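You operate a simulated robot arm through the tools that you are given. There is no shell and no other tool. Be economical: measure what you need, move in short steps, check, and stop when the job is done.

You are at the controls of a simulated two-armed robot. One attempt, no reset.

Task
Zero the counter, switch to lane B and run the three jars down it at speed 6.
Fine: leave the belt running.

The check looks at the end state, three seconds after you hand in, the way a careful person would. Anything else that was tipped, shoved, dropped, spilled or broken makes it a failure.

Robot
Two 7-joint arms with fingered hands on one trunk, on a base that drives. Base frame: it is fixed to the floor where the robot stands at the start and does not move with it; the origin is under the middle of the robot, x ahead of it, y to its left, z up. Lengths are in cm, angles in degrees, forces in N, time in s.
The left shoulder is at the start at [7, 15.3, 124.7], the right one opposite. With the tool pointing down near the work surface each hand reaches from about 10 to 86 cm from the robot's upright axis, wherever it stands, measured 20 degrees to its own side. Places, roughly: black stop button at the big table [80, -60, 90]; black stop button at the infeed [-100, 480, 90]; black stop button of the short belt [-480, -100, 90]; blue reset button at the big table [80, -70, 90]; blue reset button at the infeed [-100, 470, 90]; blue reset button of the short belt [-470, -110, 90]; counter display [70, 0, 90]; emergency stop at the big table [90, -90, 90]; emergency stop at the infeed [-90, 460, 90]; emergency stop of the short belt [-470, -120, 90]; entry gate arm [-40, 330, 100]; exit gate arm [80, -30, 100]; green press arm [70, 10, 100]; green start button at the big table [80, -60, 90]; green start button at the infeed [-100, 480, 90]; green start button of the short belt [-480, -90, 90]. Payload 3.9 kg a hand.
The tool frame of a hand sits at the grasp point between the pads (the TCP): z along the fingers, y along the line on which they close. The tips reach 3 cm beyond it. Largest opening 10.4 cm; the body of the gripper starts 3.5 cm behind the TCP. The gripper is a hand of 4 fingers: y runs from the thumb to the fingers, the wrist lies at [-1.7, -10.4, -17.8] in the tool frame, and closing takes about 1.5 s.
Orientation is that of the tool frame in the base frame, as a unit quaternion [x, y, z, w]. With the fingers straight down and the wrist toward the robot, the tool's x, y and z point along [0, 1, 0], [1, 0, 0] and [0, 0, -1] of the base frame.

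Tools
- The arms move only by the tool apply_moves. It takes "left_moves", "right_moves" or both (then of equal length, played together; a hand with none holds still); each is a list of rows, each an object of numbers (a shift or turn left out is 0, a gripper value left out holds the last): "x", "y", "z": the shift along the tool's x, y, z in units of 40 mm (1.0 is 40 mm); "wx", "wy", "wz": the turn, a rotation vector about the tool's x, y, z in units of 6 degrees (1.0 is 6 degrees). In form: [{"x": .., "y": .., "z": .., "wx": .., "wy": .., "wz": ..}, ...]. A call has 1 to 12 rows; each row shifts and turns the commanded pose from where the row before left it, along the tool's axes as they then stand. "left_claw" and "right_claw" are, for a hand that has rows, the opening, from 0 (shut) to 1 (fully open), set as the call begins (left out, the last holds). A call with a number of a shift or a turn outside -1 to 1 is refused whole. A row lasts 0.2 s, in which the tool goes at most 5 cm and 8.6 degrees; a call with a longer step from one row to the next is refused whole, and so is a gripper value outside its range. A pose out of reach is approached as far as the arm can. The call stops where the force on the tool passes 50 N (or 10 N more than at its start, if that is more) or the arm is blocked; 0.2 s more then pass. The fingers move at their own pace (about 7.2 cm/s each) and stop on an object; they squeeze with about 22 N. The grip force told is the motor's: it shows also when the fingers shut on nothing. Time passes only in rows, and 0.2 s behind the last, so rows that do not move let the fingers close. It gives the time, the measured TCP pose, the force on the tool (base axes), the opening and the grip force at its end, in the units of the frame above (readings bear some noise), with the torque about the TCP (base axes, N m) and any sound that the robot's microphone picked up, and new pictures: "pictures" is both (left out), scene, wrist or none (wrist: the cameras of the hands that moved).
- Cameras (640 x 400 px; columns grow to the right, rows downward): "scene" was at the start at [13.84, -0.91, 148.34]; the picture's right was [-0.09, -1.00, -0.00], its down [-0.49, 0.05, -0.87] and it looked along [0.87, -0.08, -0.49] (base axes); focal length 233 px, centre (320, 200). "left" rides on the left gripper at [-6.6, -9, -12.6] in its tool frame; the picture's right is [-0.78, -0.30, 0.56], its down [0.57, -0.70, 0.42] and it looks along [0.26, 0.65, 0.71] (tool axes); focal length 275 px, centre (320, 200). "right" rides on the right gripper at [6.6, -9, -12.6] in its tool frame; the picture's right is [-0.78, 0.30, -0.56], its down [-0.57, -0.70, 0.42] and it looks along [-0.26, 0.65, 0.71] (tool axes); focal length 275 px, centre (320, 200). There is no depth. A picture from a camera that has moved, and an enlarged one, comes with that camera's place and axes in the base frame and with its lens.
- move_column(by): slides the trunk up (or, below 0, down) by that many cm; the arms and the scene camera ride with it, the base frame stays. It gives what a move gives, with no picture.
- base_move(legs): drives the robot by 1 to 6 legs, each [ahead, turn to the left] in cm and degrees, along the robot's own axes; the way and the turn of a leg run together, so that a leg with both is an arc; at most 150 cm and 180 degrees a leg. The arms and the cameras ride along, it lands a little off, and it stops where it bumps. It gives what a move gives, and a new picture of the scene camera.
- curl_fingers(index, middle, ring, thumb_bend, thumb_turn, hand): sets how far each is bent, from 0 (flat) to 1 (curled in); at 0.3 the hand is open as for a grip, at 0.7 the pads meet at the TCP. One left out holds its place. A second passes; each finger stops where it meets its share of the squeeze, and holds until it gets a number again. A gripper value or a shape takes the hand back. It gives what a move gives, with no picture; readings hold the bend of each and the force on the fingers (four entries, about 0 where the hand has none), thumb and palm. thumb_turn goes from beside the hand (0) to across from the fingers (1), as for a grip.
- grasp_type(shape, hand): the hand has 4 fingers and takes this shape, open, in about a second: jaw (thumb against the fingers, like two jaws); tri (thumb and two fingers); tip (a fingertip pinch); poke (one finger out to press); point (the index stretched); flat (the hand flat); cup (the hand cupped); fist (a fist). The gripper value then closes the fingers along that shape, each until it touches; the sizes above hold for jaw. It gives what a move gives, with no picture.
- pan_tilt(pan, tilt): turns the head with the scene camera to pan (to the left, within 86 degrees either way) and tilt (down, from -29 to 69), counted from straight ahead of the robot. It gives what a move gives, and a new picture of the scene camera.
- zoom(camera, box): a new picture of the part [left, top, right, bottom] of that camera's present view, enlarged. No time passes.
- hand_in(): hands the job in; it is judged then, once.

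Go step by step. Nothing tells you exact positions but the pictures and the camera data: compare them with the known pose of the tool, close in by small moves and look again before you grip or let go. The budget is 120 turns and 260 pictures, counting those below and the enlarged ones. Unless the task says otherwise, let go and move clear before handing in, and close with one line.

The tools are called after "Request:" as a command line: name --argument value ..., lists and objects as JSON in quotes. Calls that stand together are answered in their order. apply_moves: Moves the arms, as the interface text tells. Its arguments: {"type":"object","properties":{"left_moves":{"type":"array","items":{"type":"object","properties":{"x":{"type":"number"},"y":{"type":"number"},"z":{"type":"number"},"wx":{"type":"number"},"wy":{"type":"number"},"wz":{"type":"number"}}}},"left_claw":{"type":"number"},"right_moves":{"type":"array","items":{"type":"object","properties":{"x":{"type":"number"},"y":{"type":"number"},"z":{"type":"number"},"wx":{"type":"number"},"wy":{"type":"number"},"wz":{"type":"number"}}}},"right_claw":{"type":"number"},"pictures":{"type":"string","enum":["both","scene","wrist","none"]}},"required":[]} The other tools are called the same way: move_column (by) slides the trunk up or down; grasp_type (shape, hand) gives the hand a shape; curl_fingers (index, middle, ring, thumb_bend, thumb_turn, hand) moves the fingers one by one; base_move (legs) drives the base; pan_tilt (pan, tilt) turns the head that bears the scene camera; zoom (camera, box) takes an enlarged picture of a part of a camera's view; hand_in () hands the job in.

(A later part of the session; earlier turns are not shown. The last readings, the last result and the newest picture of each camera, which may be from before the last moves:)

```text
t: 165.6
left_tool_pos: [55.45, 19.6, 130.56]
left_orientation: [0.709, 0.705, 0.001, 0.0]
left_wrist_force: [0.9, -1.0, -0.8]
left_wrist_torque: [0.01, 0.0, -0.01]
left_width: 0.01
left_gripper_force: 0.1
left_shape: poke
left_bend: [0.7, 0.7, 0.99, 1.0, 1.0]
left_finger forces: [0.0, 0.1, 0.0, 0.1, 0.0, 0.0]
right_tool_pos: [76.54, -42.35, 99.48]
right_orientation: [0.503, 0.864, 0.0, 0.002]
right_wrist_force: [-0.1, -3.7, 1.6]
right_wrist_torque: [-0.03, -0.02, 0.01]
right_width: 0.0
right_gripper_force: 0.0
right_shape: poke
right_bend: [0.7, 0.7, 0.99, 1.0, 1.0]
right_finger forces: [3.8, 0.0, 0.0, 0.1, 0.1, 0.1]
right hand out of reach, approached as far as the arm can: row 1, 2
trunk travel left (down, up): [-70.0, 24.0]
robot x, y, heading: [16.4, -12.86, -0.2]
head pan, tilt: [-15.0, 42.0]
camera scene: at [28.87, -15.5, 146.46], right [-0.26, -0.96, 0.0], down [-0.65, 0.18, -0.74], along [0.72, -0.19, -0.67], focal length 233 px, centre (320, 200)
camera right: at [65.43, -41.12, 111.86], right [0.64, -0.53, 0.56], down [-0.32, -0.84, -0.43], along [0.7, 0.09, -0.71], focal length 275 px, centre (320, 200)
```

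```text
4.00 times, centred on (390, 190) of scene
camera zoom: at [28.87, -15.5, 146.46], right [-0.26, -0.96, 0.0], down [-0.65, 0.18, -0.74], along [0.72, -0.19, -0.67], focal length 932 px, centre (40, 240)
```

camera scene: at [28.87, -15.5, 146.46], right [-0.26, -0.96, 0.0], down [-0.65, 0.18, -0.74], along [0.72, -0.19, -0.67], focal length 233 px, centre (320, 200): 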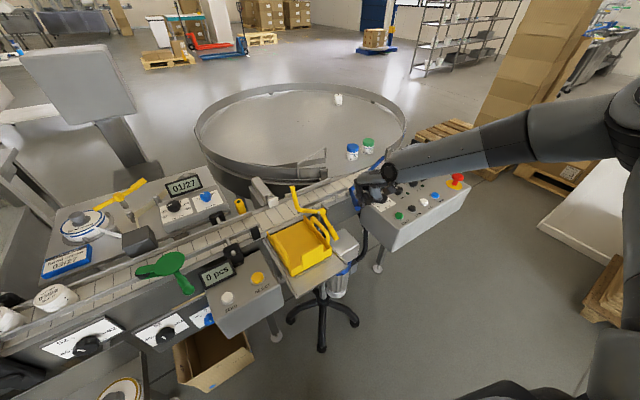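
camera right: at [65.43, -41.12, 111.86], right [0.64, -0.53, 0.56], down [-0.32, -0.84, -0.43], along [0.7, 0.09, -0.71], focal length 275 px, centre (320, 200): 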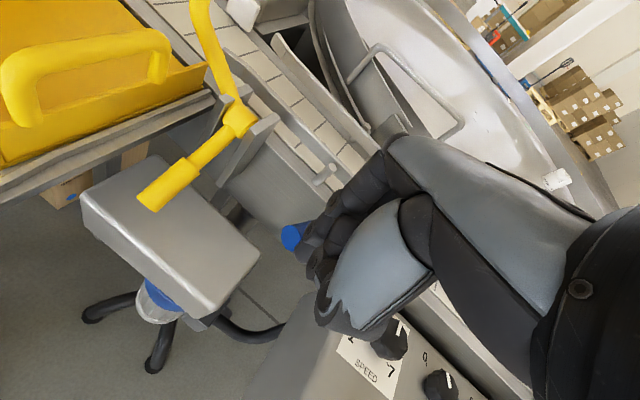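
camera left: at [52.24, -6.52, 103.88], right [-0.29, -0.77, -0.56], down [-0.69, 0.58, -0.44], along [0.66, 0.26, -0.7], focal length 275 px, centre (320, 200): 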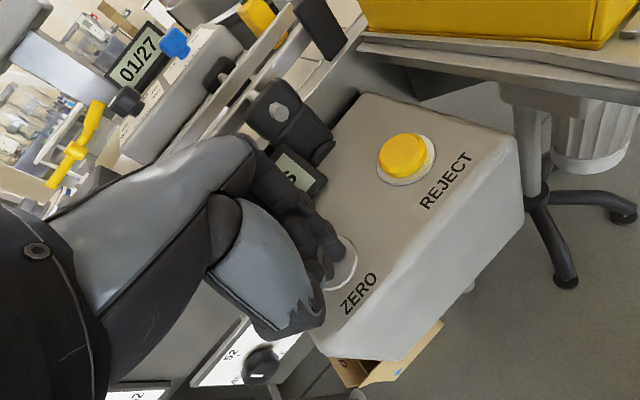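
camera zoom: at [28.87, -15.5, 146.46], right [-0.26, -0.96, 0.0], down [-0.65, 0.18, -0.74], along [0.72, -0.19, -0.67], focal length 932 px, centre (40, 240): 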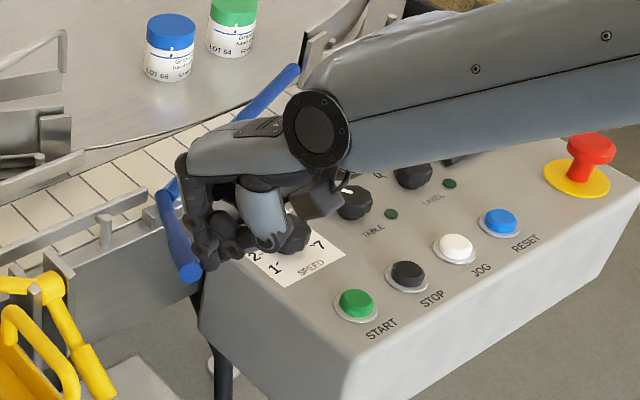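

The right arm is cramped here, whereas the left arm reached its mirror position easily. I withdraw the right hand and reposition the base so the left hand can work the blue arm and panel.

Request:
apply_moves --right_moves '[{"x": -0.4, "y": -0.2}, {"z": -1}, {"z": -1}, {"z": -1}, {"z": -1}, {"z": -1}, {"z": -1}, {"z": -0.8, "wz": 1}, {"wz": 1, "y": -0.8}, {"wz": 1, "y": -0.8}, {"wz": 1, "y": -0.8}, {"wz": 1, "y": -0.8}]' --pictures "none"

Request:
apply_moves --right_moves '[{"y": -1}, {"y": -1}, {"y": -1}, {"x": -1}, {"x": -1}, {"x": -1}]' --pictures "scene"

Request:
zoom --camera "scene" --box '[310, 140, 470, 240]'

```text
t: 168.2
left_tool_pos: [55.38, 19.69, 130.54]
left_orientation: [0.708, 0.706, 0.0, 0.001]
left_wrist_force: [-0.1, 0.3, -0.6]
left_wrist_torque: [0.01, -0.02, 0.0]
left_width: 0.03
left_gripper_force: 0.0
left_shape: poke
left_bend: [0.7, 0.7, 0.99, 1.0, 1.0]
left_finger forces: [0.0, 0.1, 0.0, 0.1, 0.0, 0.0]
right_tool_pos: [64.39, -47.44, 126.52]
right_orientation: [0.709, 0.705, 0.0, 0.0]
right_wrist_force: [0.5, -1.0, 0.5]
right_wrist_torque: [0.05, -0.02, 0.0]
right_width: 0.01
right_gripper_force: 0.0
right_shape: poke
right_bend: [0.7, 0.7, 0.99, 1.0, 1.0]
right_finger forces: [0.0, 0.0, 0.0, 0.0, 0.0, 0.0]
trunk travel left (down, up): [-70.0, 24.0]
robot x, y, heading: [16.0, -13.07, -0.1]
head pan, tilt: [-15.0, 42.0]
```

```text
t: 169.6
left_tool_pos: [55.35, 19.75, 130.61]
left_orientation: [0.708, 0.706, 0.001, 0.0]
left_wrist_force: [0.8, 0.0, 0.7]
left_wrist_torque: [0.03, -0.01, 0.0]
left_width: 0.0
left_gripper_force: 0.1
left_shape: poke
left_bend: [0.7, 0.7, 0.99, 1.0, 1.0]
left_finger forces: [0.0, 0.1, 0.1, 0.0, 0.0, 0.0]
right_tool_pos: [52.37, -59.22, 126.38]
right_orientation: [0.708, 0.706, 0.001, 0.002]
right_wrist_force: [0.5, 0.0, -0.5]
right_wrist_torque: [0.03, -0.01, 0.0]
right_width: 0.0
right_gripper_force: 0.1
right_shape: poke
right_bend: [0.7, 0.7, 0.99, 1.0, 1.0]
right_finger forces: [0.0, 0.0, 0.1, 0.0, 0.0, 0.0]
right hand out of reach, approached as far as the arm can: row 3
trunk travel left (down, up): [-70.0, 24.0]
robot x, y, heading: [16.45, -12.63, -0.2]
head pan, tilt: [-15.0, 42.0]
camera scene: at [28.81, -15.39, 146.47], right [-0.26, -0.97, 0.0], down [-0.65, 0.17, -0.74], along [0.72, -0.19, -0.67], focal length 233 px, centre (320, 200)
```

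scene: 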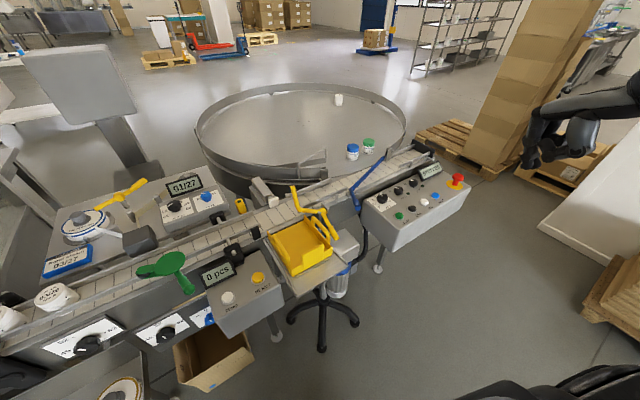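

```text
4.00 times, centred on (390, 190) of scene
camera zoom: at [28.81, -15.39, 146.47], right [-0.26, -0.97, 0.0], down [-0.65, 0.17, -0.74], along [0.72, -0.19, -0.67], focal length 932 px, centre (40, 240)
```

zoom: 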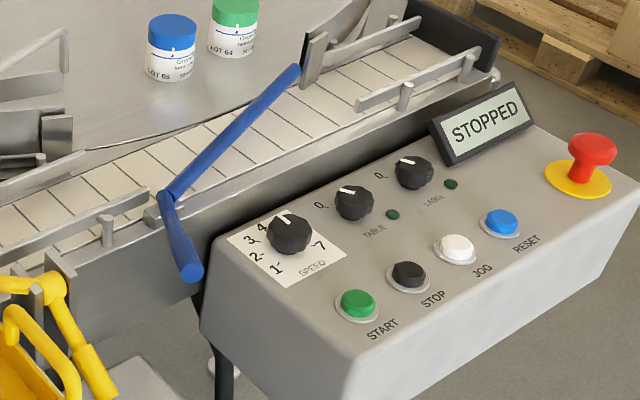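

Request:
base_move --legs '[[-28, 0], [0, -90], [59, 0], [0, 90], [29, 0]]'

Request:
pan_tilt --pan 18 --tilt 42

Request:
zoom --camera "left" --box '[0, 0, 640, 400]'

```text
t: 183.8
left_tool_pos: [56.43, -39.25, 130.63]
left_orientation: [0.708, 0.706, 0.002, 0.002]
left_wrist_force: [-0.3, 0.0, -0.4]
left_wrist_torque: [-0.05, 0.02, -0.02]
left_width: 0.0
left_gripper_force: 0.0
left_shape: poke
left_bend: [0.7, 0.7, 0.99, 1.0, 1.0]
left_finger forces: [0.0, 0.0, 0.0, 0.1, 0.0, 0.0]
right_tool_pos: [53.51, -118.31, 126.49]
right_orientation: [0.708, 0.706, 0.0, 0.0]
right_wrist_force: [0.2, -0.1, 0.4]
right_wrist_torque: [0.01, 0.02, 0.02]
right_width: 0.0
right_gripper_force: 0.0
right_shape: poke
right_bend: [0.7, 0.7, 0.99, 1.0, 1.0]
right_finger forces: [0.1, 0.0, 0.1, 0.0, 0.0, 0.1]
trunk travel left (down, up): [-70.0, 24.0]
robot x, y, heading: [17.51, -72.31, -0.4]
head pan, tilt: [-15.0, 42.0]
camera scene: at [29.98, -74.54, 146.48], right [-0.26, -0.97, 0.0], down [-0.65, 0.17, -0.74], along [0.72, -0.19, -0.67], focal length 233 px, centre (320, 200)
```

scene: 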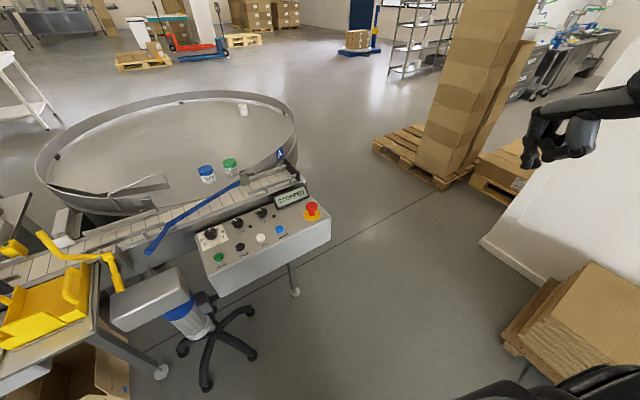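

```text
t: 184.8
left_tool_pos: [56.72, -39.44, 130.49]
left_orientation: [0.708, 0.706, 0.001, 0.001]
left_wrist_force: [-0.1, 0.3, 1.3]
left_wrist_torque: [0.01, 0.0, -0.02]
left_width: 0.01
left_gripper_force: 0.0
left_shape: poke
left_bend: [0.7, 0.7, 0.99, 1.0, 1.0]
left_finger forces: [0.1, 0.0, 0.0, 0.1, 0.0, 0.0]
right_tool_pos: [53.63, -118.25, 126.45]
right_orientation: [0.709, 0.706, 0.0, 0.0]
right_wrist_force: [-0.1, 0.3, 0.5]
right_wrist_torque: [0.02, 0.03, -0.02]
right_width: 0.01
right_gripper_force: 0.0
right_shape: poke
right_bend: [0.7, 0.7, 0.99, 1.0, 1.0]
right_finger forces: [0.0, 0.0, 0.0, 0.0, 0.0, 0.1]
trunk travel left (down, up): [-70.0, 24.0]
robot x, y, heading: [16.88, -72.38, -0.1]
head pan, tilt: [18.0, 42.0]
camera scene: at [30.0, -69.8, 146.46], right [0.31, -0.95, 0.0], down [-0.64, -0.2, -0.74], along [0.71, 0.23, -0.67], focal length 233 px, centre (320, 200)
```

scene: 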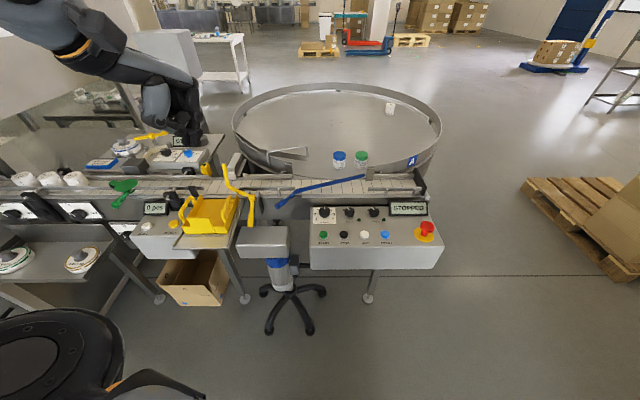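

```text
1.00 times, centred on (320, 200) of left (not enlarged: the box is as wide or as high as the picture)
camera zoom: at [47.59, -45.94, 143.09], right [-0.3, -0.77, -0.56], down [-0.7, 0.57, -0.43], along [0.65, 0.26, -0.71], focal length 275 px, centre (320, 200)
```

zoom: 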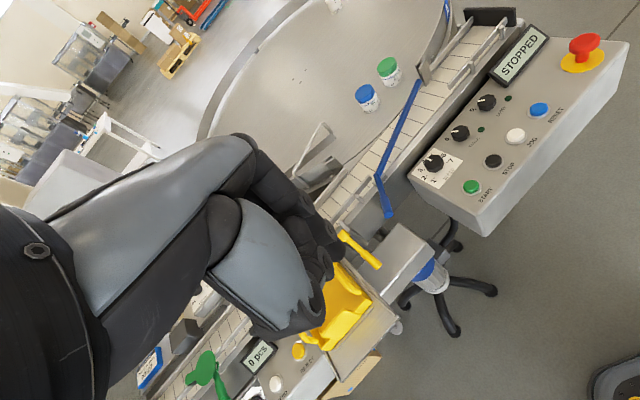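

Request:
zoom --camera "scene" --box '[270, 145, 430, 245]'

Request:
zoom --camera "left" --box '[340, 60, 580, 210]'

```text
4.00 times, centred on (350, 195) of scene
camera zoom: at [30.0, -69.8, 146.46], right [0.31, -0.95, 0.0], down [-0.64, -0.2, -0.74], along [0.71, 0.23, -0.67], focal length 932 px, centre (200, 220)
```

zoom: 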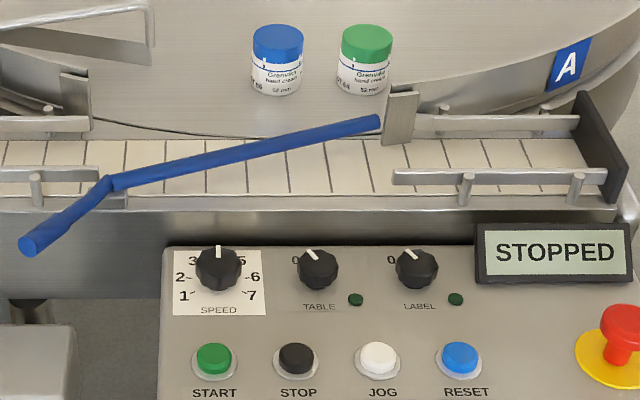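

```text
2.67 times, centred on (460, 135) of left
camera zoom: at [47.59, -45.94, 143.09], right [-0.3, -0.77, -0.56], down [-0.7, 0.57, -0.43], along [0.65, 0.26, -0.71], focal length 734 px, centre (-53, 373)
```

zoom: 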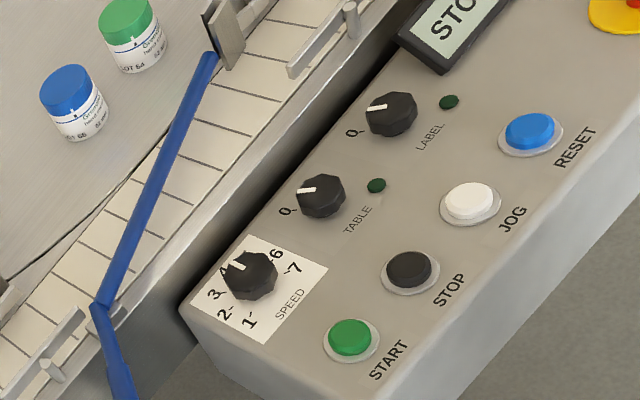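

Now I see the panel squarely. The left fingertip goes down on the right side of the blue handle near (80,-46.5).

Request:
apply_moves --left_moves '[{"x": -0.9}, {"x": -0.88}, {"y": 1}, {"y": 1}, {"y": 1}, {"y": 1}, {"y": 1}, {"y": 0.8}, {"z": 1}, {"z": 1}, {"z": 1}, {"z": 1}]' --pictures "none"

Request:
apply_moves --left_moves '[{"z": 1}, {"z": 1}, {"z": 0.4}]' --pictures "wrist"

Request:
zoom --camera "scene" --box '[240, 140, 432, 260]'

```text
t: 187.4
left_tool_pos: [79.9, -46.58, 114.42]
left_orientation: [0.708, 0.706, 0.0, 0.001]
left_wrist_force: [-0.3, 0.6, -0.2]
left_wrist_torque: [-0.02, 0.0, 0.0]
left_width: 0.0
left_gripper_force: 0.0
left_shape: poke
left_bend: [0.7, 0.7, 0.99, 1.0, 1.0]
left_finger forces: [0.0, 0.1, 0.0, 0.1, 0.1, 0.0]
right_tool_pos: [53.54, -118.29, 126.52]
right_orientation: [0.709, 0.705, -0.001, 0.0]
right_wrist_force: [0.3, 0.1, 0.0]
right_wrist_torque: [0.0, -0.01, -0.01]
right_width: 0.0
right_gripper_force: 0.2
right_shape: poke
right_bend: [0.7, 0.7, 0.99, 1.0, 1.0]
right_finger forces: [0.0, 0.1, 0.1, 0.0, 0.0, 0.1]
trunk travel left (down, up): [-70.0, 24.0]
robot x, y, heading: [17.65, -72.35, -0.1]
head pan, tilt: [18.0, 42.0]
```

```text
t: 188.2
left_tool_pos: [79.79, -46.68, 104.87]
left_orientation: [0.709, 0.705, 0.0, 0.0]
left_wrist_force: [-0.4, 0.0, 1.0]
left_wrist_torque: [-0.04, -0.01, 0.01]
left_width: 0.01
left_gripper_force: 0.1
left_shape: poke
left_bend: [0.7, 0.7, 0.99, 1.0, 1.0]
left_finger forces: [0.0, 0.0, 0.0, 0.0, 0.0, 0.0]
right_tool_pos: [53.6, -118.49, 126.33]
right_orientation: [0.708, 0.706, 0.0, 0.0]
right_wrist_force: [0.0, -0.3, -0.3]
right_wrist_torque: [-0.01, -0.01, 0.03]
right_width: 0.02
right_gripper_force: 0.1
right_shape: poke
right_bend: [0.7, 0.7, 0.99, 1.0, 1.0]
right_finger forces: [0.0, 0.1, 0.0, 0.1, 0.0, 0.0]
trunk travel left (down, up): [-70.0, 24.0]
robot x, y, heading: [17.17, -72.35, -0.1]
head pan, tilt: [18.0, 42.0]
camera left: at [70.87, -53.16, 117.43], right [-0.3, -0.78, -0.56], down [-0.7, 0.57, -0.43], along [0.65, 0.26, -0.71], focal length 275 px, centre (320, 200)
```

left: 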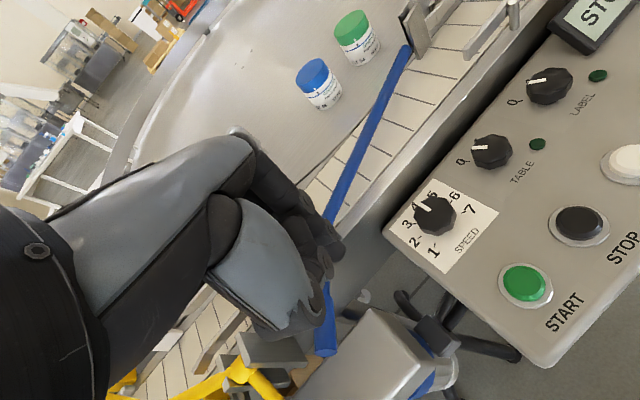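

```text
3.33 times, centred on (336, 200) of scene
camera zoom: at [30.04, -69.82, 146.46], right [0.31, -0.95, 0.0], down [-0.64, -0.21, -0.74], along [0.71, 0.23, -0.67], focal length 777 px, centre (267, 200)
```

zoom: 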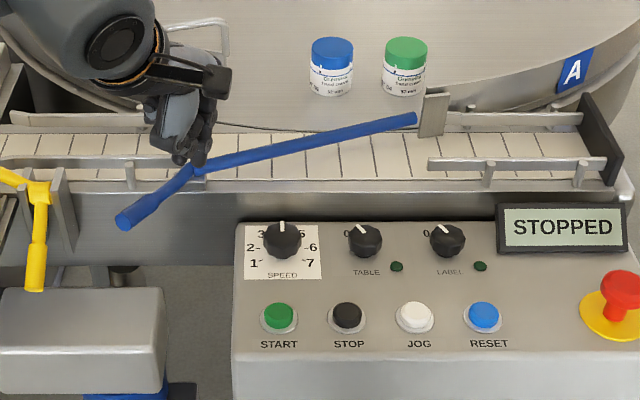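

Request:
apply_moves --left_moves '[{"z": 1}, {"z": 0.75}, {"x": 0.4}, {"x": 0.3}, {"x": 0.3}, {"x": 0.3}]' --pictures "wrist"

Request:
zoom --camera "scene" --box '[240, 140, 432, 260]'

```text
t: 189.6
left_tool_pos: [79.89, -41.08, 97.86]
left_orientation: [0.707, 0.707, 0.001, 0.0]
left_wrist_force: [0.5, 0.6, 0.8]
left_wrist_torque: [0.0, 0.0, 0.0]
left_width: 0.0
left_gripper_force: 0.1
left_shape: poke
left_bend: [0.7, 0.7, 0.99, 1.0, 1.0]
left_finger forces: [0.0, 0.0, 0.1, 0.0, 0.0, 0.0]
right_tool_pos: [53.77, -118.2, 126.56]
right_orientation: [0.708, 0.706, -0.001, 0.001]
right_wrist_force: [0.0, 1.1, 0.2]
right_wrist_torque: [-0.02, 0.01, 0.0]
right_width: 0.01
right_gripper_force: 0.0
right_shape: poke
right_bend: [0.7, 0.7, 0.99, 1.0, 1.0]
right_finger forces: [0.0, 0.0, 0.0, 0.0, 0.0, 0.0]
trunk travel left (down, up): [-70.0, 24.0]
robot x, y, heading: [17.0, -71.97, -0.0]
head pan, tilt: [18.0, 42.0]
camera left: at [70.85, -47.64, 110.46], right [-0.3, -0.78, -0.56], down [-0.7, 0.57, -0.43], along [0.65, 0.26, -0.71], focal length 275 px, centre (320, 200)
```

left: 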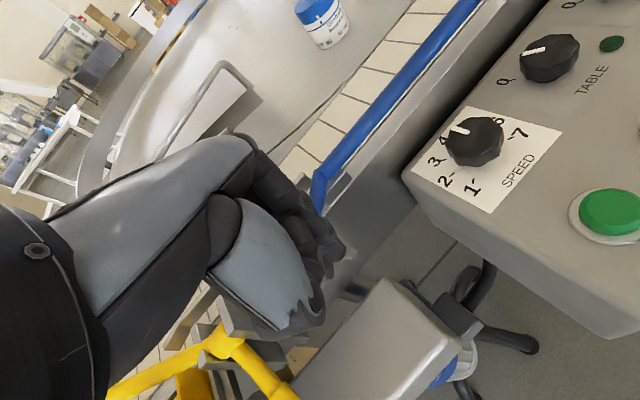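

```text
3.33 times, centred on (336, 200) of scene
camera zoom: at [30.02, -69.56, 146.45], right [0.31, -0.95, 0.0], down [-0.64, -0.21, -0.74], along [0.71, 0.23, -0.67], focal length 777 px, centre (267, 200)
```

zoom: 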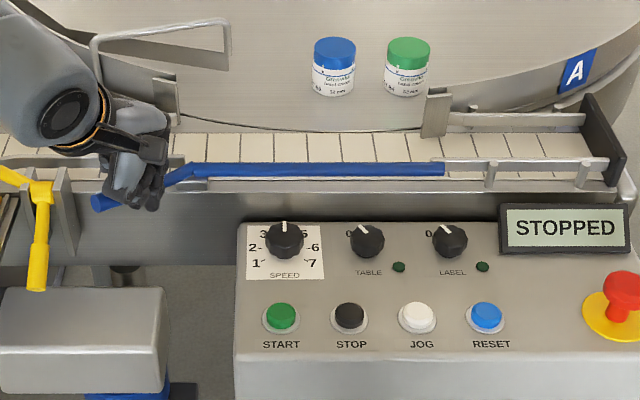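

The blue arm now lies along the belt: lane B. I withdraw and go above the speed dial with a three-finger grip.

Request:
apply_moves --left_moves '[{"x": -0.4}, {"z": -1}, {"z": -1}, {"z": -1}]' --pictures "none"

Request:
grasp_type --hand "left" --shape "tri"

Request:
apply_moves --left_moves '[{"x": -1, "wz": -1}, {"x": -1, "wz": -1}, {"x": -0.8, "wz": -1}, {"wz": -1}, {"wz": -1}]' --left_claw 0.6 --pictures "wrist"

Request:
zoom --camera "scene" --box '[240, 140, 432, 260]'

```text
t: 190.6
left_tool_pos: [79.9, -43.06, 109.95]
left_orientation: [0.709, 0.706, -0.001, 0.0]
left_wrist_force: [0.1, -0.3, 1.3]
left_wrist_torque: [0.01, 0.0, 0.0]
left_width: 0.0
left_gripper_force: 0.0
left_shape: poke
left_bend: [0.7, 0.7, 0.99, 1.0, 1.0]
left_finger forces: [0.0, 0.0, 0.1, 0.0, 0.1, 0.0]
right_tool_pos: [53.6, -118.51, 126.27]
right_orientation: [0.708, 0.706, -0.001, 0.0]
right_wrist_force: [0.1, -1.0, -0.6]
right_wrist_torque: [0.03, -0.01, -0.03]
right_width: 0.0
right_gripper_force: 0.0
right_shape: poke
right_bend: [0.7, 0.7, 0.99, 1.0, 1.0]
right_finger forces: [0.1, 0.0, 0.0, 0.0, 0.0, 0.0]
trunk travel left (down, up): [-70.0, 24.0]
robot x, y, heading: [17.36, -72.27, -0.1]
head pan, tilt: [18.0, 42.0]
```

```text
t: 191.5
left_tool_pos: [79.9, -42.94, 109.72]
left_orientation: [0.708, 0.706, 0.0, 0.0]
left_wrist_force: [0.2, -0.7, -0.1]
left_wrist_torque: [-0.02, -0.01, -0.01]
left_width: 10.4
left_gripper_force: 0.1
left_shape: tri
left_bend: [0.3, 0.3, 0.99, 0.3, 0.97]
left_finger forces: [0.1, 0.1, 0.1, 0.0, 0.1, 0.1]
right_tool_pos: [53.6, -118.42, 126.41]
right_orientation: [0.708, 0.706, 0.0, -0.001]
right_wrist_force: [0.4, -0.2, -0.5]
right_wrist_torque: [0.01, 0.02, 0.02]
right_width: 0.0
right_gripper_force: 0.0
right_shape: poke
right_bend: [0.7, 0.7, 0.99, 1.0, 1.0]
right_finger forces: [0.0, 0.0, 0.1, 0.1, 0.0, 0.0]
trunk travel left (down, up): [-70.0, 24.0]
robot x, y, heading: [17.26, -72.0, 0.0]
head pan, tilt: [18.0, 42.0]
```

```text
t: 192.7
left_tool_pos: [80.99, -54.1, 109.92]
left_orientation: [0.501, 0.865, 0.0, 0.001]
left_wrist_force: [-0.4, -0.5, 0.7]
left_wrist_torque: [0.03, 0.01, 0.01]
left_width: 6.26
left_gripper_force: 0.3
left_shape: tri
left_bend: [0.73, 0.4, 0.99, 0.63, 0.99]
left_finger forces: [0.1, 0.1, 0.0, 0.0, 0.0, 0.1]
right_tool_pos: [53.63, -118.42, 126.46]
right_orientation: [0.708, 0.706, 0.0, 0.0]
right_wrist_force: [-0.5, -0.2, 0.1]
right_wrist_torque: [0.0, -0.02, -0.01]
right_width: 0.0
right_gripper_force: 0.1
right_shape: poke
right_bend: [0.7, 0.7, 0.99, 1.0, 1.0]
right_finger forces: [0.0, 0.0, 0.0, 0.0, 0.0, 0.0]
trunk travel left (down, up): [-70.0, 24.0]
robot x, y, heading: [17.07, -72.44, 0.1]
head pan, tilt: [18.0, 42.0]
camera left: at [76.42, -64.31, 122.48], right [0.13, -0.82, -0.56], down [-0.89, 0.15, -0.43], along [0.43, 0.55, -0.71], focal length 275 px, centre (320, 200)
```

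left: 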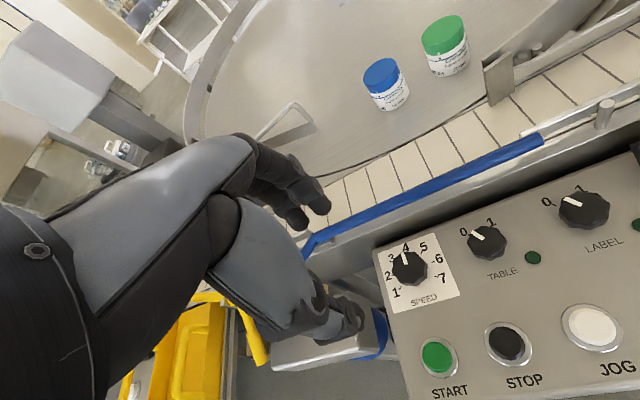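

```text
3.33 times, centred on (336, 200) of scene
camera zoom: at [30.08, -69.84, 146.45], right [0.31, -0.95, 0.0], down [-0.64, -0.21, -0.74], along [0.71, 0.23, -0.67], focal length 777 px, centre (267, 200)
```

zoom: 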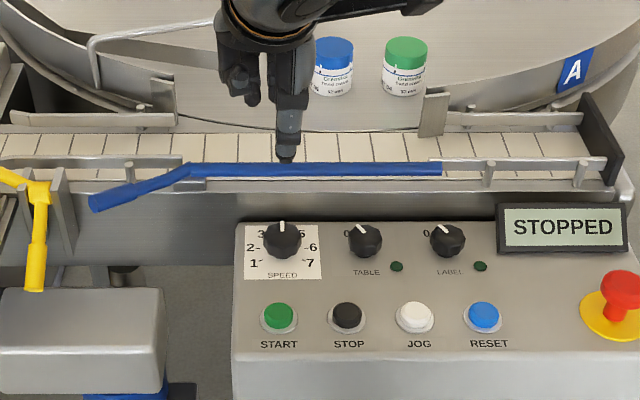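

Request:
apply_moves --left_moves '[{"x": -0.33, "y": 0.62}, {"z": 1}, {"z": 1}, {"z": 1}, {"z": 0.5}]' --pictures "wrist"

Request:
zoom --camera "scene" --box '[270, 160, 366, 220]'

```text
t: 193.9
left_tool_pos: [83.67, -53.95, 95.97]
left_orientation: [0.501, 0.865, 0.001, 0.0]
left_wrist_force: [0.4, -0.1, -0.4]
left_wrist_torque: [-0.01, -0.01, -0.02]
left_width: 6.29
left_gripper_force: 0.0
left_shape: tri
left_bend: [0.73, 0.4, 0.99, 0.63, 0.99]
left_finger forces: [0.0, 0.0, 0.0, 0.1, 0.0, 0.0]
right_tool_pos: [53.6, -118.38, 126.41]
right_orientation: [0.708, 0.706, 0.0, 0.0]
right_wrist_force: [-0.6, 0.3, 0.1]
right_wrist_torque: [-0.01, -0.02, 0.01]
right_width: 0.02
right_gripper_force: 0.0
right_shape: poke
right_bend: [0.7, 0.7, 0.99, 1.0, 1.0]
right_finger forces: [0.0, 0.0, 0.0, 0.0, 0.0, 0.1]
trunk travel left (down, up): [-70.0, 24.0]
robot x, y, heading: [16.97, -72.09, -0.0]
head pan, tilt: [18.0, 42.0]
camera left: at [79.24, -64.16, 108.44], right [0.13, -0.82, -0.56], down [-0.89, 0.15, -0.43], along [0.43, 0.55, -0.71], focal length 275 px, centre (320, 200)
```

left: 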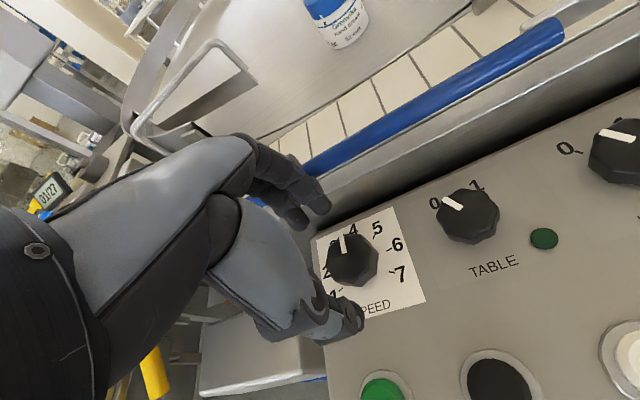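

```text
6.67 times, centred on (318, 190) of scene
camera zoom: at [30.07, -69.79, 146.46], right [0.31, -0.95, 0.0], down [-0.64, -0.21, -0.74], along [0.71, 0.23, -0.67], focal length 1554 px, centre (333, 267)
```

zoom: 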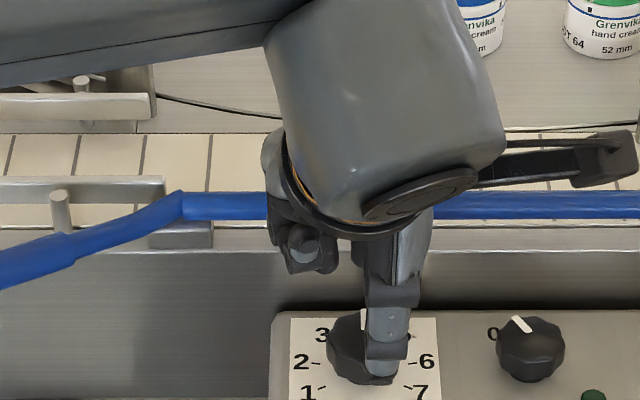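

Request:
apply_moves --left_moves '[{"x": -0.09, "y": 0.06}, {"z": 0.4}, {"z": 0.3}, {"z": 0.15}]' --pictures "wrist"

Request:
zoom --camera "left" --box '[240, 150, 480, 300]'

```text
t: 194.9
left_tool_pos: [84.16, -54.32, 92.59]
left_orientation: [0.502, 0.865, 0.001, 0.0]
left_wrist_force: [-3.4, -0.9, 2.8]
left_wrist_torque: [0.09, -0.17, 0.08]
left_width: 6.22
left_gripper_force: 0.1
left_shape: tri
left_bend: [0.73, 0.41, 0.99, 0.63, 0.99]
left_finger forces: [0.1, 3.7, 0.0, 0.0, 0.0, 0.0]
right_tool_pos: [53.57, -118.33, 126.51]
right_orientation: [0.708, 0.706, 0.0, 0.0]
right_wrist_force: [-0.2, -0.1, -0.3]
right_wrist_torque: [-0.01, 0.0, -0.01]
right_width: 0.0
right_gripper_force: 0.1
right_shape: poke
right_bend: [0.7, 0.7, 0.99, 1.0, 1.0]
right_finger forces: [0.0, 0.0, 0.0, 0.0, 0.0, 0.0]
trunk travel left (down, up): [-70.0, 24.0]
robot x, y, heading: [16.88, -72.48, -0.1]
head pan, tilt: [18.0, 42.0]
camera left: at [79.59, -64.46, 105.15], right [0.13, -0.82, -0.56], down [-0.89, 0.15, -0.43], along [0.43, 0.55, -0.71], focal length 275 px, centre (320, 200)
```

left: 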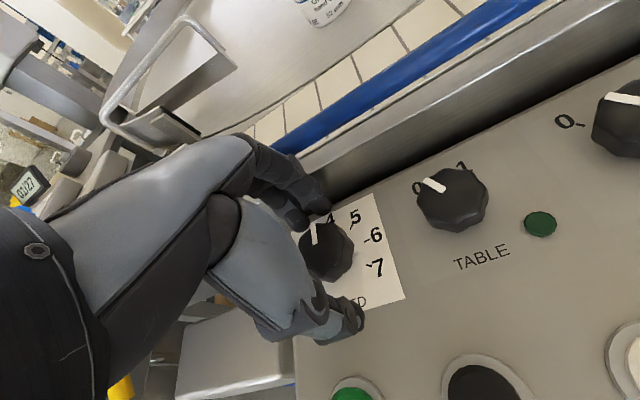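

```text
2.67 times, centred on (360, 225) of left
camera zoom: at [79.59, -64.46, 105.15], right [0.13, -0.82, -0.56], down [-0.89, 0.15, -0.43], along [0.43, 0.55, -0.71], focal length 734 px, centre (213, 133)
```

zoom: 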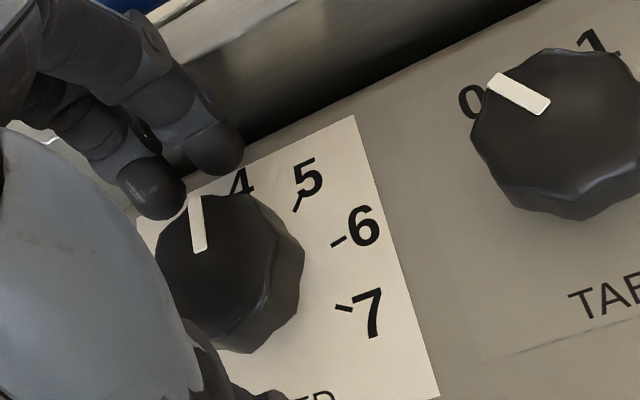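

Request:
apply_moves --left_moves '[{}, {}, {}, {}, {}, {}]' --left_claw 0 --pictures "wrist"

Request:
zoom --camera "left" --box '[240, 150, 480, 300]'

```text
t: 196.3
left_tool_pos: [84.18, -54.28, 92.62]
left_orientation: [0.501, 0.865, 0.001, 0.0]
left_wrist_force: [-3.6, -2.2, -1.7]
left_wrist_torque: [-0.09, 0.1, 0.02]
left_width: 2.84
left_gripper_force: 22.5
left_shape: tri
left_bend: [0.74, 0.49, 1.0, 0.74, 1.0]
left_finger forces: [11.8, 5.3, 0.0, 0.1, 22.7, 0.1]
right_tool_pos: [53.56, -118.57, 126.43]
right_orientation: [0.708, 0.706, 0.0, 0.0]
right_wrist_force: [0.5, 0.5, -0.1]
right_wrist_torque: [-0.01, 0.01, -0.02]
right_width: 0.0
right_gripper_force: 0.1
right_shape: poke
right_bend: [0.7, 0.7, 0.99, 1.0, 1.0]
right_finger forces: [0.0, 0.1, 0.1, 0.0, 0.0, 0.0]
trunk travel left (down, up): [-70.0, 24.0]
robot x, y, heading: [17.47, -72.16, 0.0]
head pan, tilt: [18.0, 42.0]
camera left: at [79.59, -64.5, 105.16], right [0.13, -0.82, -0.56], down [-0.89, 0.15, -0.43], along [0.43, 0.55, -0.71], focal length 275 px, centre (320, 200)
```

left: 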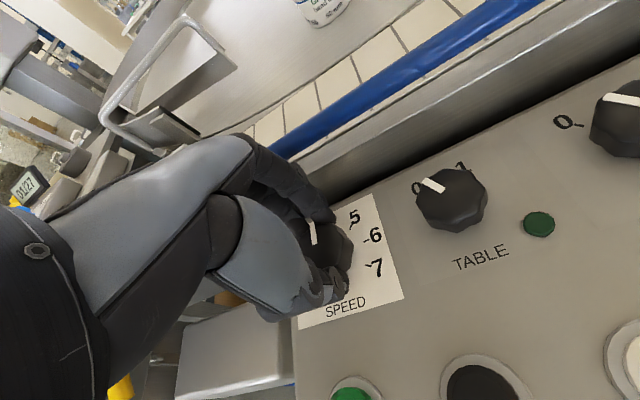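

```text
2.67 times, centred on (360, 225) of left
camera zoom: at [79.59, -64.5, 105.16], right [0.13, -0.82, -0.56], down [-0.89, 0.15, -0.43], along [0.43, 0.55, -0.71], focal length 734 px, centre (213, 133)
```

zoom: 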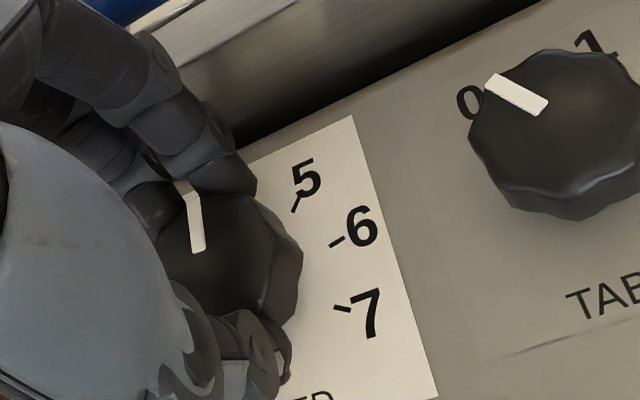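

The dial is gripped. I turn clockwise 36° and check.

Request:
apply_moves --left_moves '[{"wz": 1}, {"wz": 1}, {"wz": 1}, {"wz": 1}, {"wz": 1}, {"wz": 1}]' --pictures "wrist"

Request:
zoom --camera "scene" --box '[270, 160, 366, 220]'

```text
t: 197.7
left_tool_pos: [83.99, -54.22, 92.69]
left_orientation: [0.744, 0.668, 0.001, 0.0]
left_wrist_force: [-9.6, 2.3, -1.0]
left_wrist_torque: [0.01, 0.24, 0.01]
left_width: 2.72
left_gripper_force: 21.6
left_shape: tri
left_bend: [0.74, 0.49, 1.0, 0.73, 1.0]
left_finger forces: [11.0, 5.1, 0.0, 0.1, 24.9, 0.1]
right_tool_pos: [53.45, -118.29, 126.5]
right_orientation: [0.708, 0.707, 0.0, 0.002]
right_wrist_force: [0.2, 0.6, -0.7]
right_wrist_torque: [-0.01, -0.01, 0.01]
right_width: 0.0
right_gripper_force: 0.0
right_shape: poke
right_bend: [0.7, 0.7, 0.99, 1.0, 1.0]
right_finger forces: [0.0, 0.0, 0.0, 0.0, 0.0, 0.0]
trunk travel left (down, up): [-70.0, 24.0]
robot x, y, heading: [17.36, -72.13, -0.2]
head pan, tilt: [18.0, 42.0]
camera left: at [74.35, -59.63, 105.15], right [-0.38, -0.74, -0.56], down [-0.63, 0.65, -0.43], along [0.68, 0.19, -0.71], focal length 275 px, centre (320, 200)
```

left: 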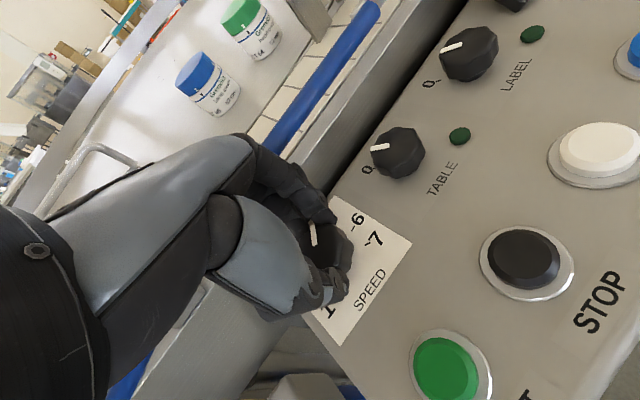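

```text
6.67 times, centred on (318, 190) of scene
camera zoom: at [29.87, -69.69, 146.47], right [0.31, -0.95, 0.0], down [-0.64, -0.21, -0.74], along [0.71, 0.23, -0.67], focal length 1554 px, centre (333, 267)
```

zoom: 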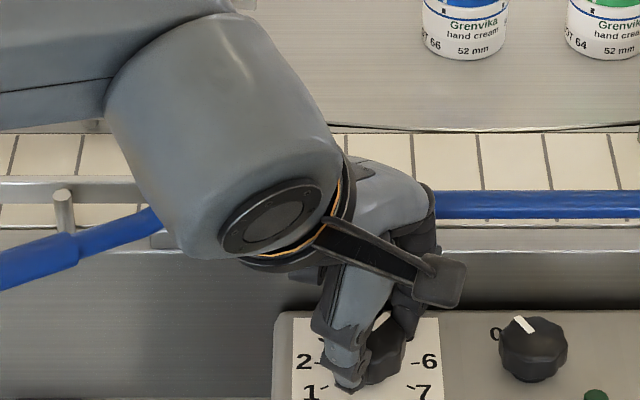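

Request:
apply_moves --left_moves '[{"wz": 1}, {"wz": 1}, {"wz": 1}, {"wz": 1}, {"wz": 1}, {"wz": 1}, {"wz": 1}, {"wz": 0.35}]' --pictures "wrist"

Request:
zoom --camera "left" --box '[240, 150, 480, 300]'

Request:
zoom --camera "scene" --box '[270, 160, 366, 220]'

```text
t: 199.5
left_tool_pos: [84.14, -54.11, 92.67]
left_orientation: [0.825, 0.565, 0.001, 0.001]
left_wrist_force: [-7.9, 9.8, 0.5]
left_wrist_torque: [0.22, 0.22, 0.11]
left_width: 2.65
left_gripper_force: 22.2
left_shape: tri
left_bend: [0.74, 0.5, 1.0, 0.73, 1.0]
left_finger forces: [9.4, 5.5, 0.0, 0.1, 26.7, 0.0]
left hand out of reach, approached as far as the arm can: row 3, 4, 5, 6, 7
right_tool_pos: [53.45, -118.2, 126.47]
right_orientation: [0.707, 0.707, 0.0, 0.002]
right_wrist_force: [0.3, 0.0, 0.0]
right_wrist_torque: [-0.02, -0.02, -0.01]
right_width: 0.01
right_gripper_force: 0.1
right_shape: poke
right_bend: [0.7, 0.7, 0.99, 1.0, 1.0]
right_finger forces: [0.0, 0.0, 0.0, 0.0, 0.0, 0.0]
trunk travel left (down, up): [-70.0, 24.0]
robot x, y, heading: [17.08, -72.04, -0.2]
head pan, tilt: [18.0, 42.0]
camera left: at [73.26, -56.92, 105.16], right [-0.55, -0.62, -0.56], down [-0.45, 0.79, -0.43], along [0.7, 0.01, -0.71], focal length 275 px, centre (320, 200)
```

left: 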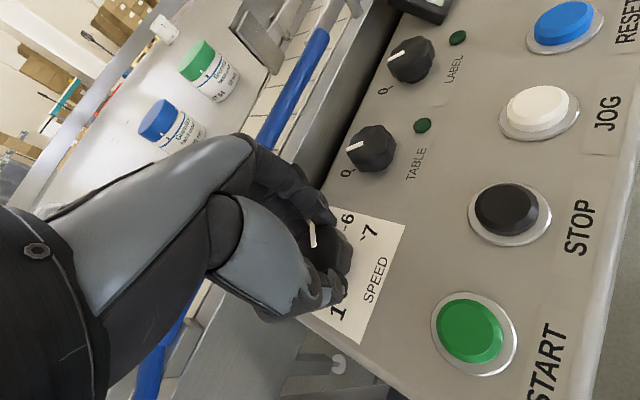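

```text
2.67 times, centred on (360, 225) of left
camera zoom: at [73.26, -56.92, 105.16], right [-0.55, -0.62, -0.56], down [-0.45, 0.79, -0.43], along [0.7, 0.01, -0.71], focal length 734 px, centre (213, 133)
```

zoom: 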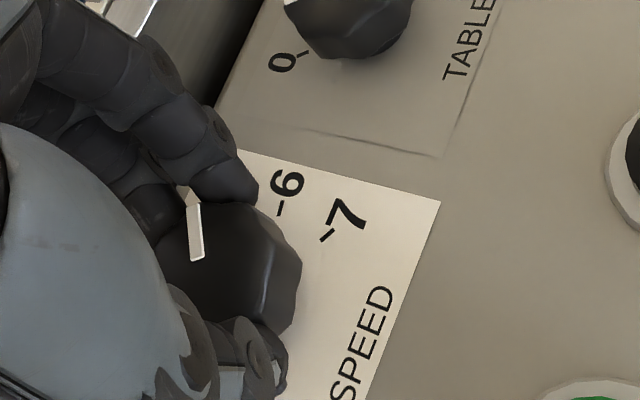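

```text
6.67 times, centred on (318, 190) of scene
camera zoom: at [29.86, -69.56, 146.47], right [0.31, -0.95, 0.0], down [-0.64, -0.21, -0.74], along [0.71, 0.23, -0.67], focal length 1554 px, centre (333, 267)
```

zoom: 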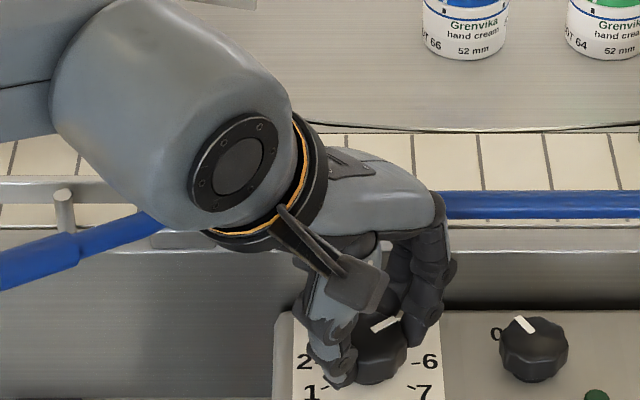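

The wrist reached its limit after 51°. I release, turn back, and take a second bite.

Request:
apply_moves --left_moves '[{}, {}, {}, {"wz": -1}, {"wz": -1}, {"wz": -1}, {"wz": -1}, {"wz": -1}, {"wz": -1}, {"wz": -1}, {"wz": -1}]' --left_claw 0.55 --pictures "wrist"

Request:
zoom --camera "left" --box '[240, 150, 480, 300]'

```text
t: 201.9
left_tool_pos: [84.17, -54.19, 92.52]
left_orientation: [0.538, 0.843, 0.002, 0.0]
left_wrist_force: [-1.7, -1.1, 0.4]
left_wrist_torque: [0.05, -0.03, 0.01]
left_width: 5.65
left_gripper_force: 0.0
left_shape: tri
left_bend: [0.73, 0.43, 0.99, 0.66, 0.99]
left_finger forces: [0.0, 1.6, 0.0, 0.1, 0.0, 0.0]
right_tool_pos: [53.59, -118.49, 126.33]
right_orientation: [0.708, 0.706, 0.001, 0.0]
right_wrist_force: [-1.0, 0.5, 0.3]
right_wrist_torque: [0.03, 0.0, 0.02]
right_width: 0.01
right_gripper_force: 0.1
right_shape: poke
right_bend: [0.7, 0.7, 0.99, 1.0, 1.0]
right_finger forces: [0.0, 0.0, 0.1, 0.0, 0.0, 0.0]
trunk travel left (down, up): [-70.0, 24.0]
robot x, y, heading: [17.47, -72.01, -0.1]
head pan, tilt: [18.0, 42.0]
camera left: at [78.79, -63.94, 105.12], right [0.06, -0.83, -0.56], down [-0.88, 0.22, -0.43], along [0.48, 0.51, -0.71], focal length 275 px, centre (320, 200)
```

left: 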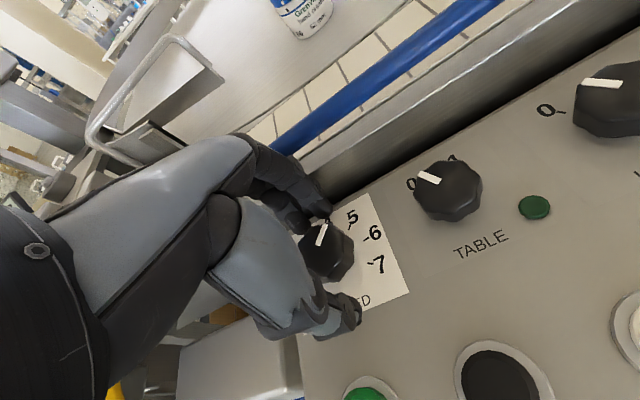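

```text
2.67 times, centred on (360, 225) of left
camera zoom: at [78.79, -63.94, 105.12], right [0.06, -0.83, -0.56], down [-0.88, 0.22, -0.43], along [0.48, 0.51, -0.71], focal length 734 px, centre (213, 133)
```

zoom: 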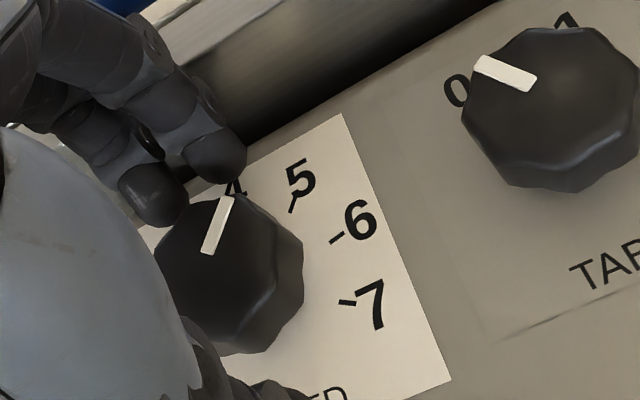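

The pointer is now at about 5. I grip again and turn about 42° more.

Request:
apply_moves --left_moves '[{}, {}, {}, {}, {}, {"wz": 1}, {"wz": 1}, {"wz": 1}, {"wz": 1}, {"wz": 1}, {"wz": 1}, {"wz": 0.9}]' --left_claw 0 --pictures "wrist"

Request:
zoom --camera "left" --box '[240, 150, 480, 300]'

Request:
zoom --camera "scene" --box '[294, 190, 342, 220]'

```text
t: 204.5
left_tool_pos: [84.07, -53.95, 92.74]
left_orientation: [0.802, 0.597, 0.001, 0.0]
left_wrist_force: [-7.1, 5.5, 0.5]
left_wrist_torque: [0.15, 0.16, 0.04]
left_width: 2.78
left_gripper_force: 21.6
left_shape: tri
left_bend: [0.74, 0.5, 1.0, 0.73, 1.0]
left_finger forces: [10.6, 6.1, 0.0, 0.1, 24.8, 0.1]
right_tool_pos: [53.48, -118.23, 126.45]
right_orientation: [0.708, 0.706, 0.0, 0.001]
right_wrist_force: [-0.2, -0.1, 0.7]
right_wrist_torque: [0.02, -0.04, -0.01]
right_width: 0.0
right_gripper_force: 0.1
right_shape: poke
right_bend: [0.7, 0.7, 0.99, 1.0, 1.0]
right_finger forces: [0.0, 0.0, 0.0, 0.0, 0.2, 0.0]
trunk travel left (down, up): [-70.0, 24.0]
robot x, y, heading: [17.37, -72.31, -0.2]
head pan, tilt: [18.0, 42.0]
camera left: at [73.52, -57.69, 105.13], right [-0.5, -0.66, -0.56], down [-0.51, 0.75, -0.43], along [0.7, 0.07, -0.71], focal length 275 px, centre (320, 200)
```

left: 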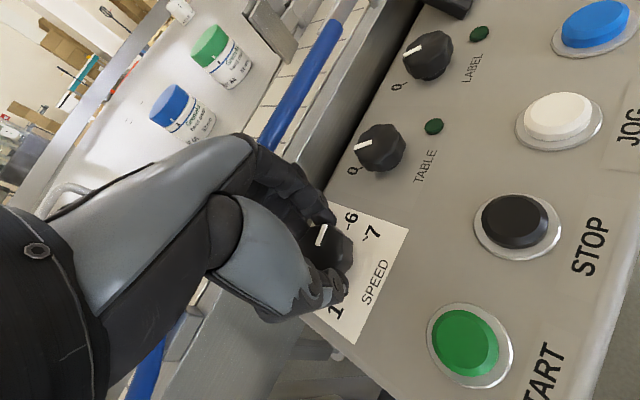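

```text
2.67 times, centred on (360, 225) of left
camera zoom: at [73.52, -57.69, 105.13], right [-0.5, -0.66, -0.56], down [-0.51, 0.75, -0.43], along [0.7, 0.07, -0.71], focal length 734 px, centre (213, 133)
```

zoom: 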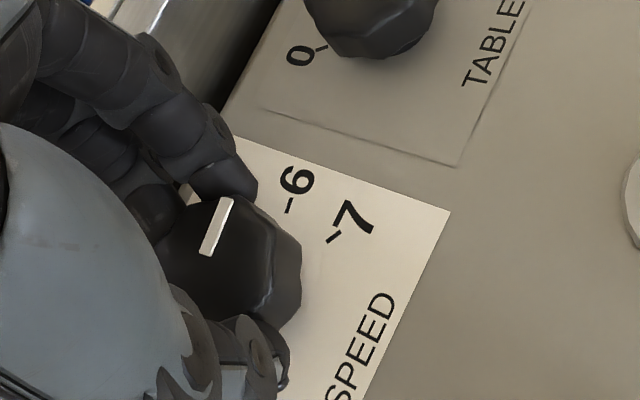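

```text
13.33 times, centred on (318, 205) of scene
camera zoom: at [29.9, -69.61, 146.47], right [0.31, -0.95, 0.0], down [-0.64, -0.21, -0.74], along [0.71, 0.23, -0.67], focal length 3107 px, centre (347, 133)
```

zoom: 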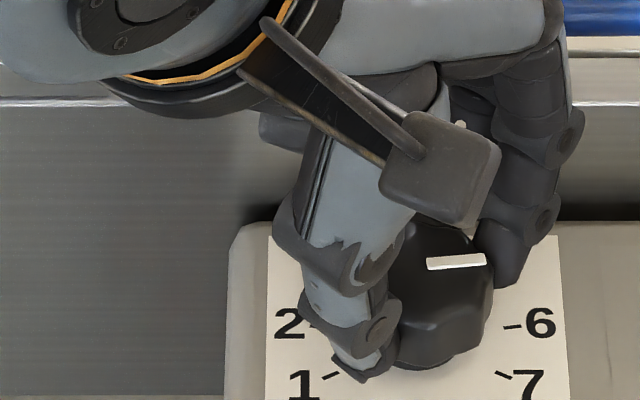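

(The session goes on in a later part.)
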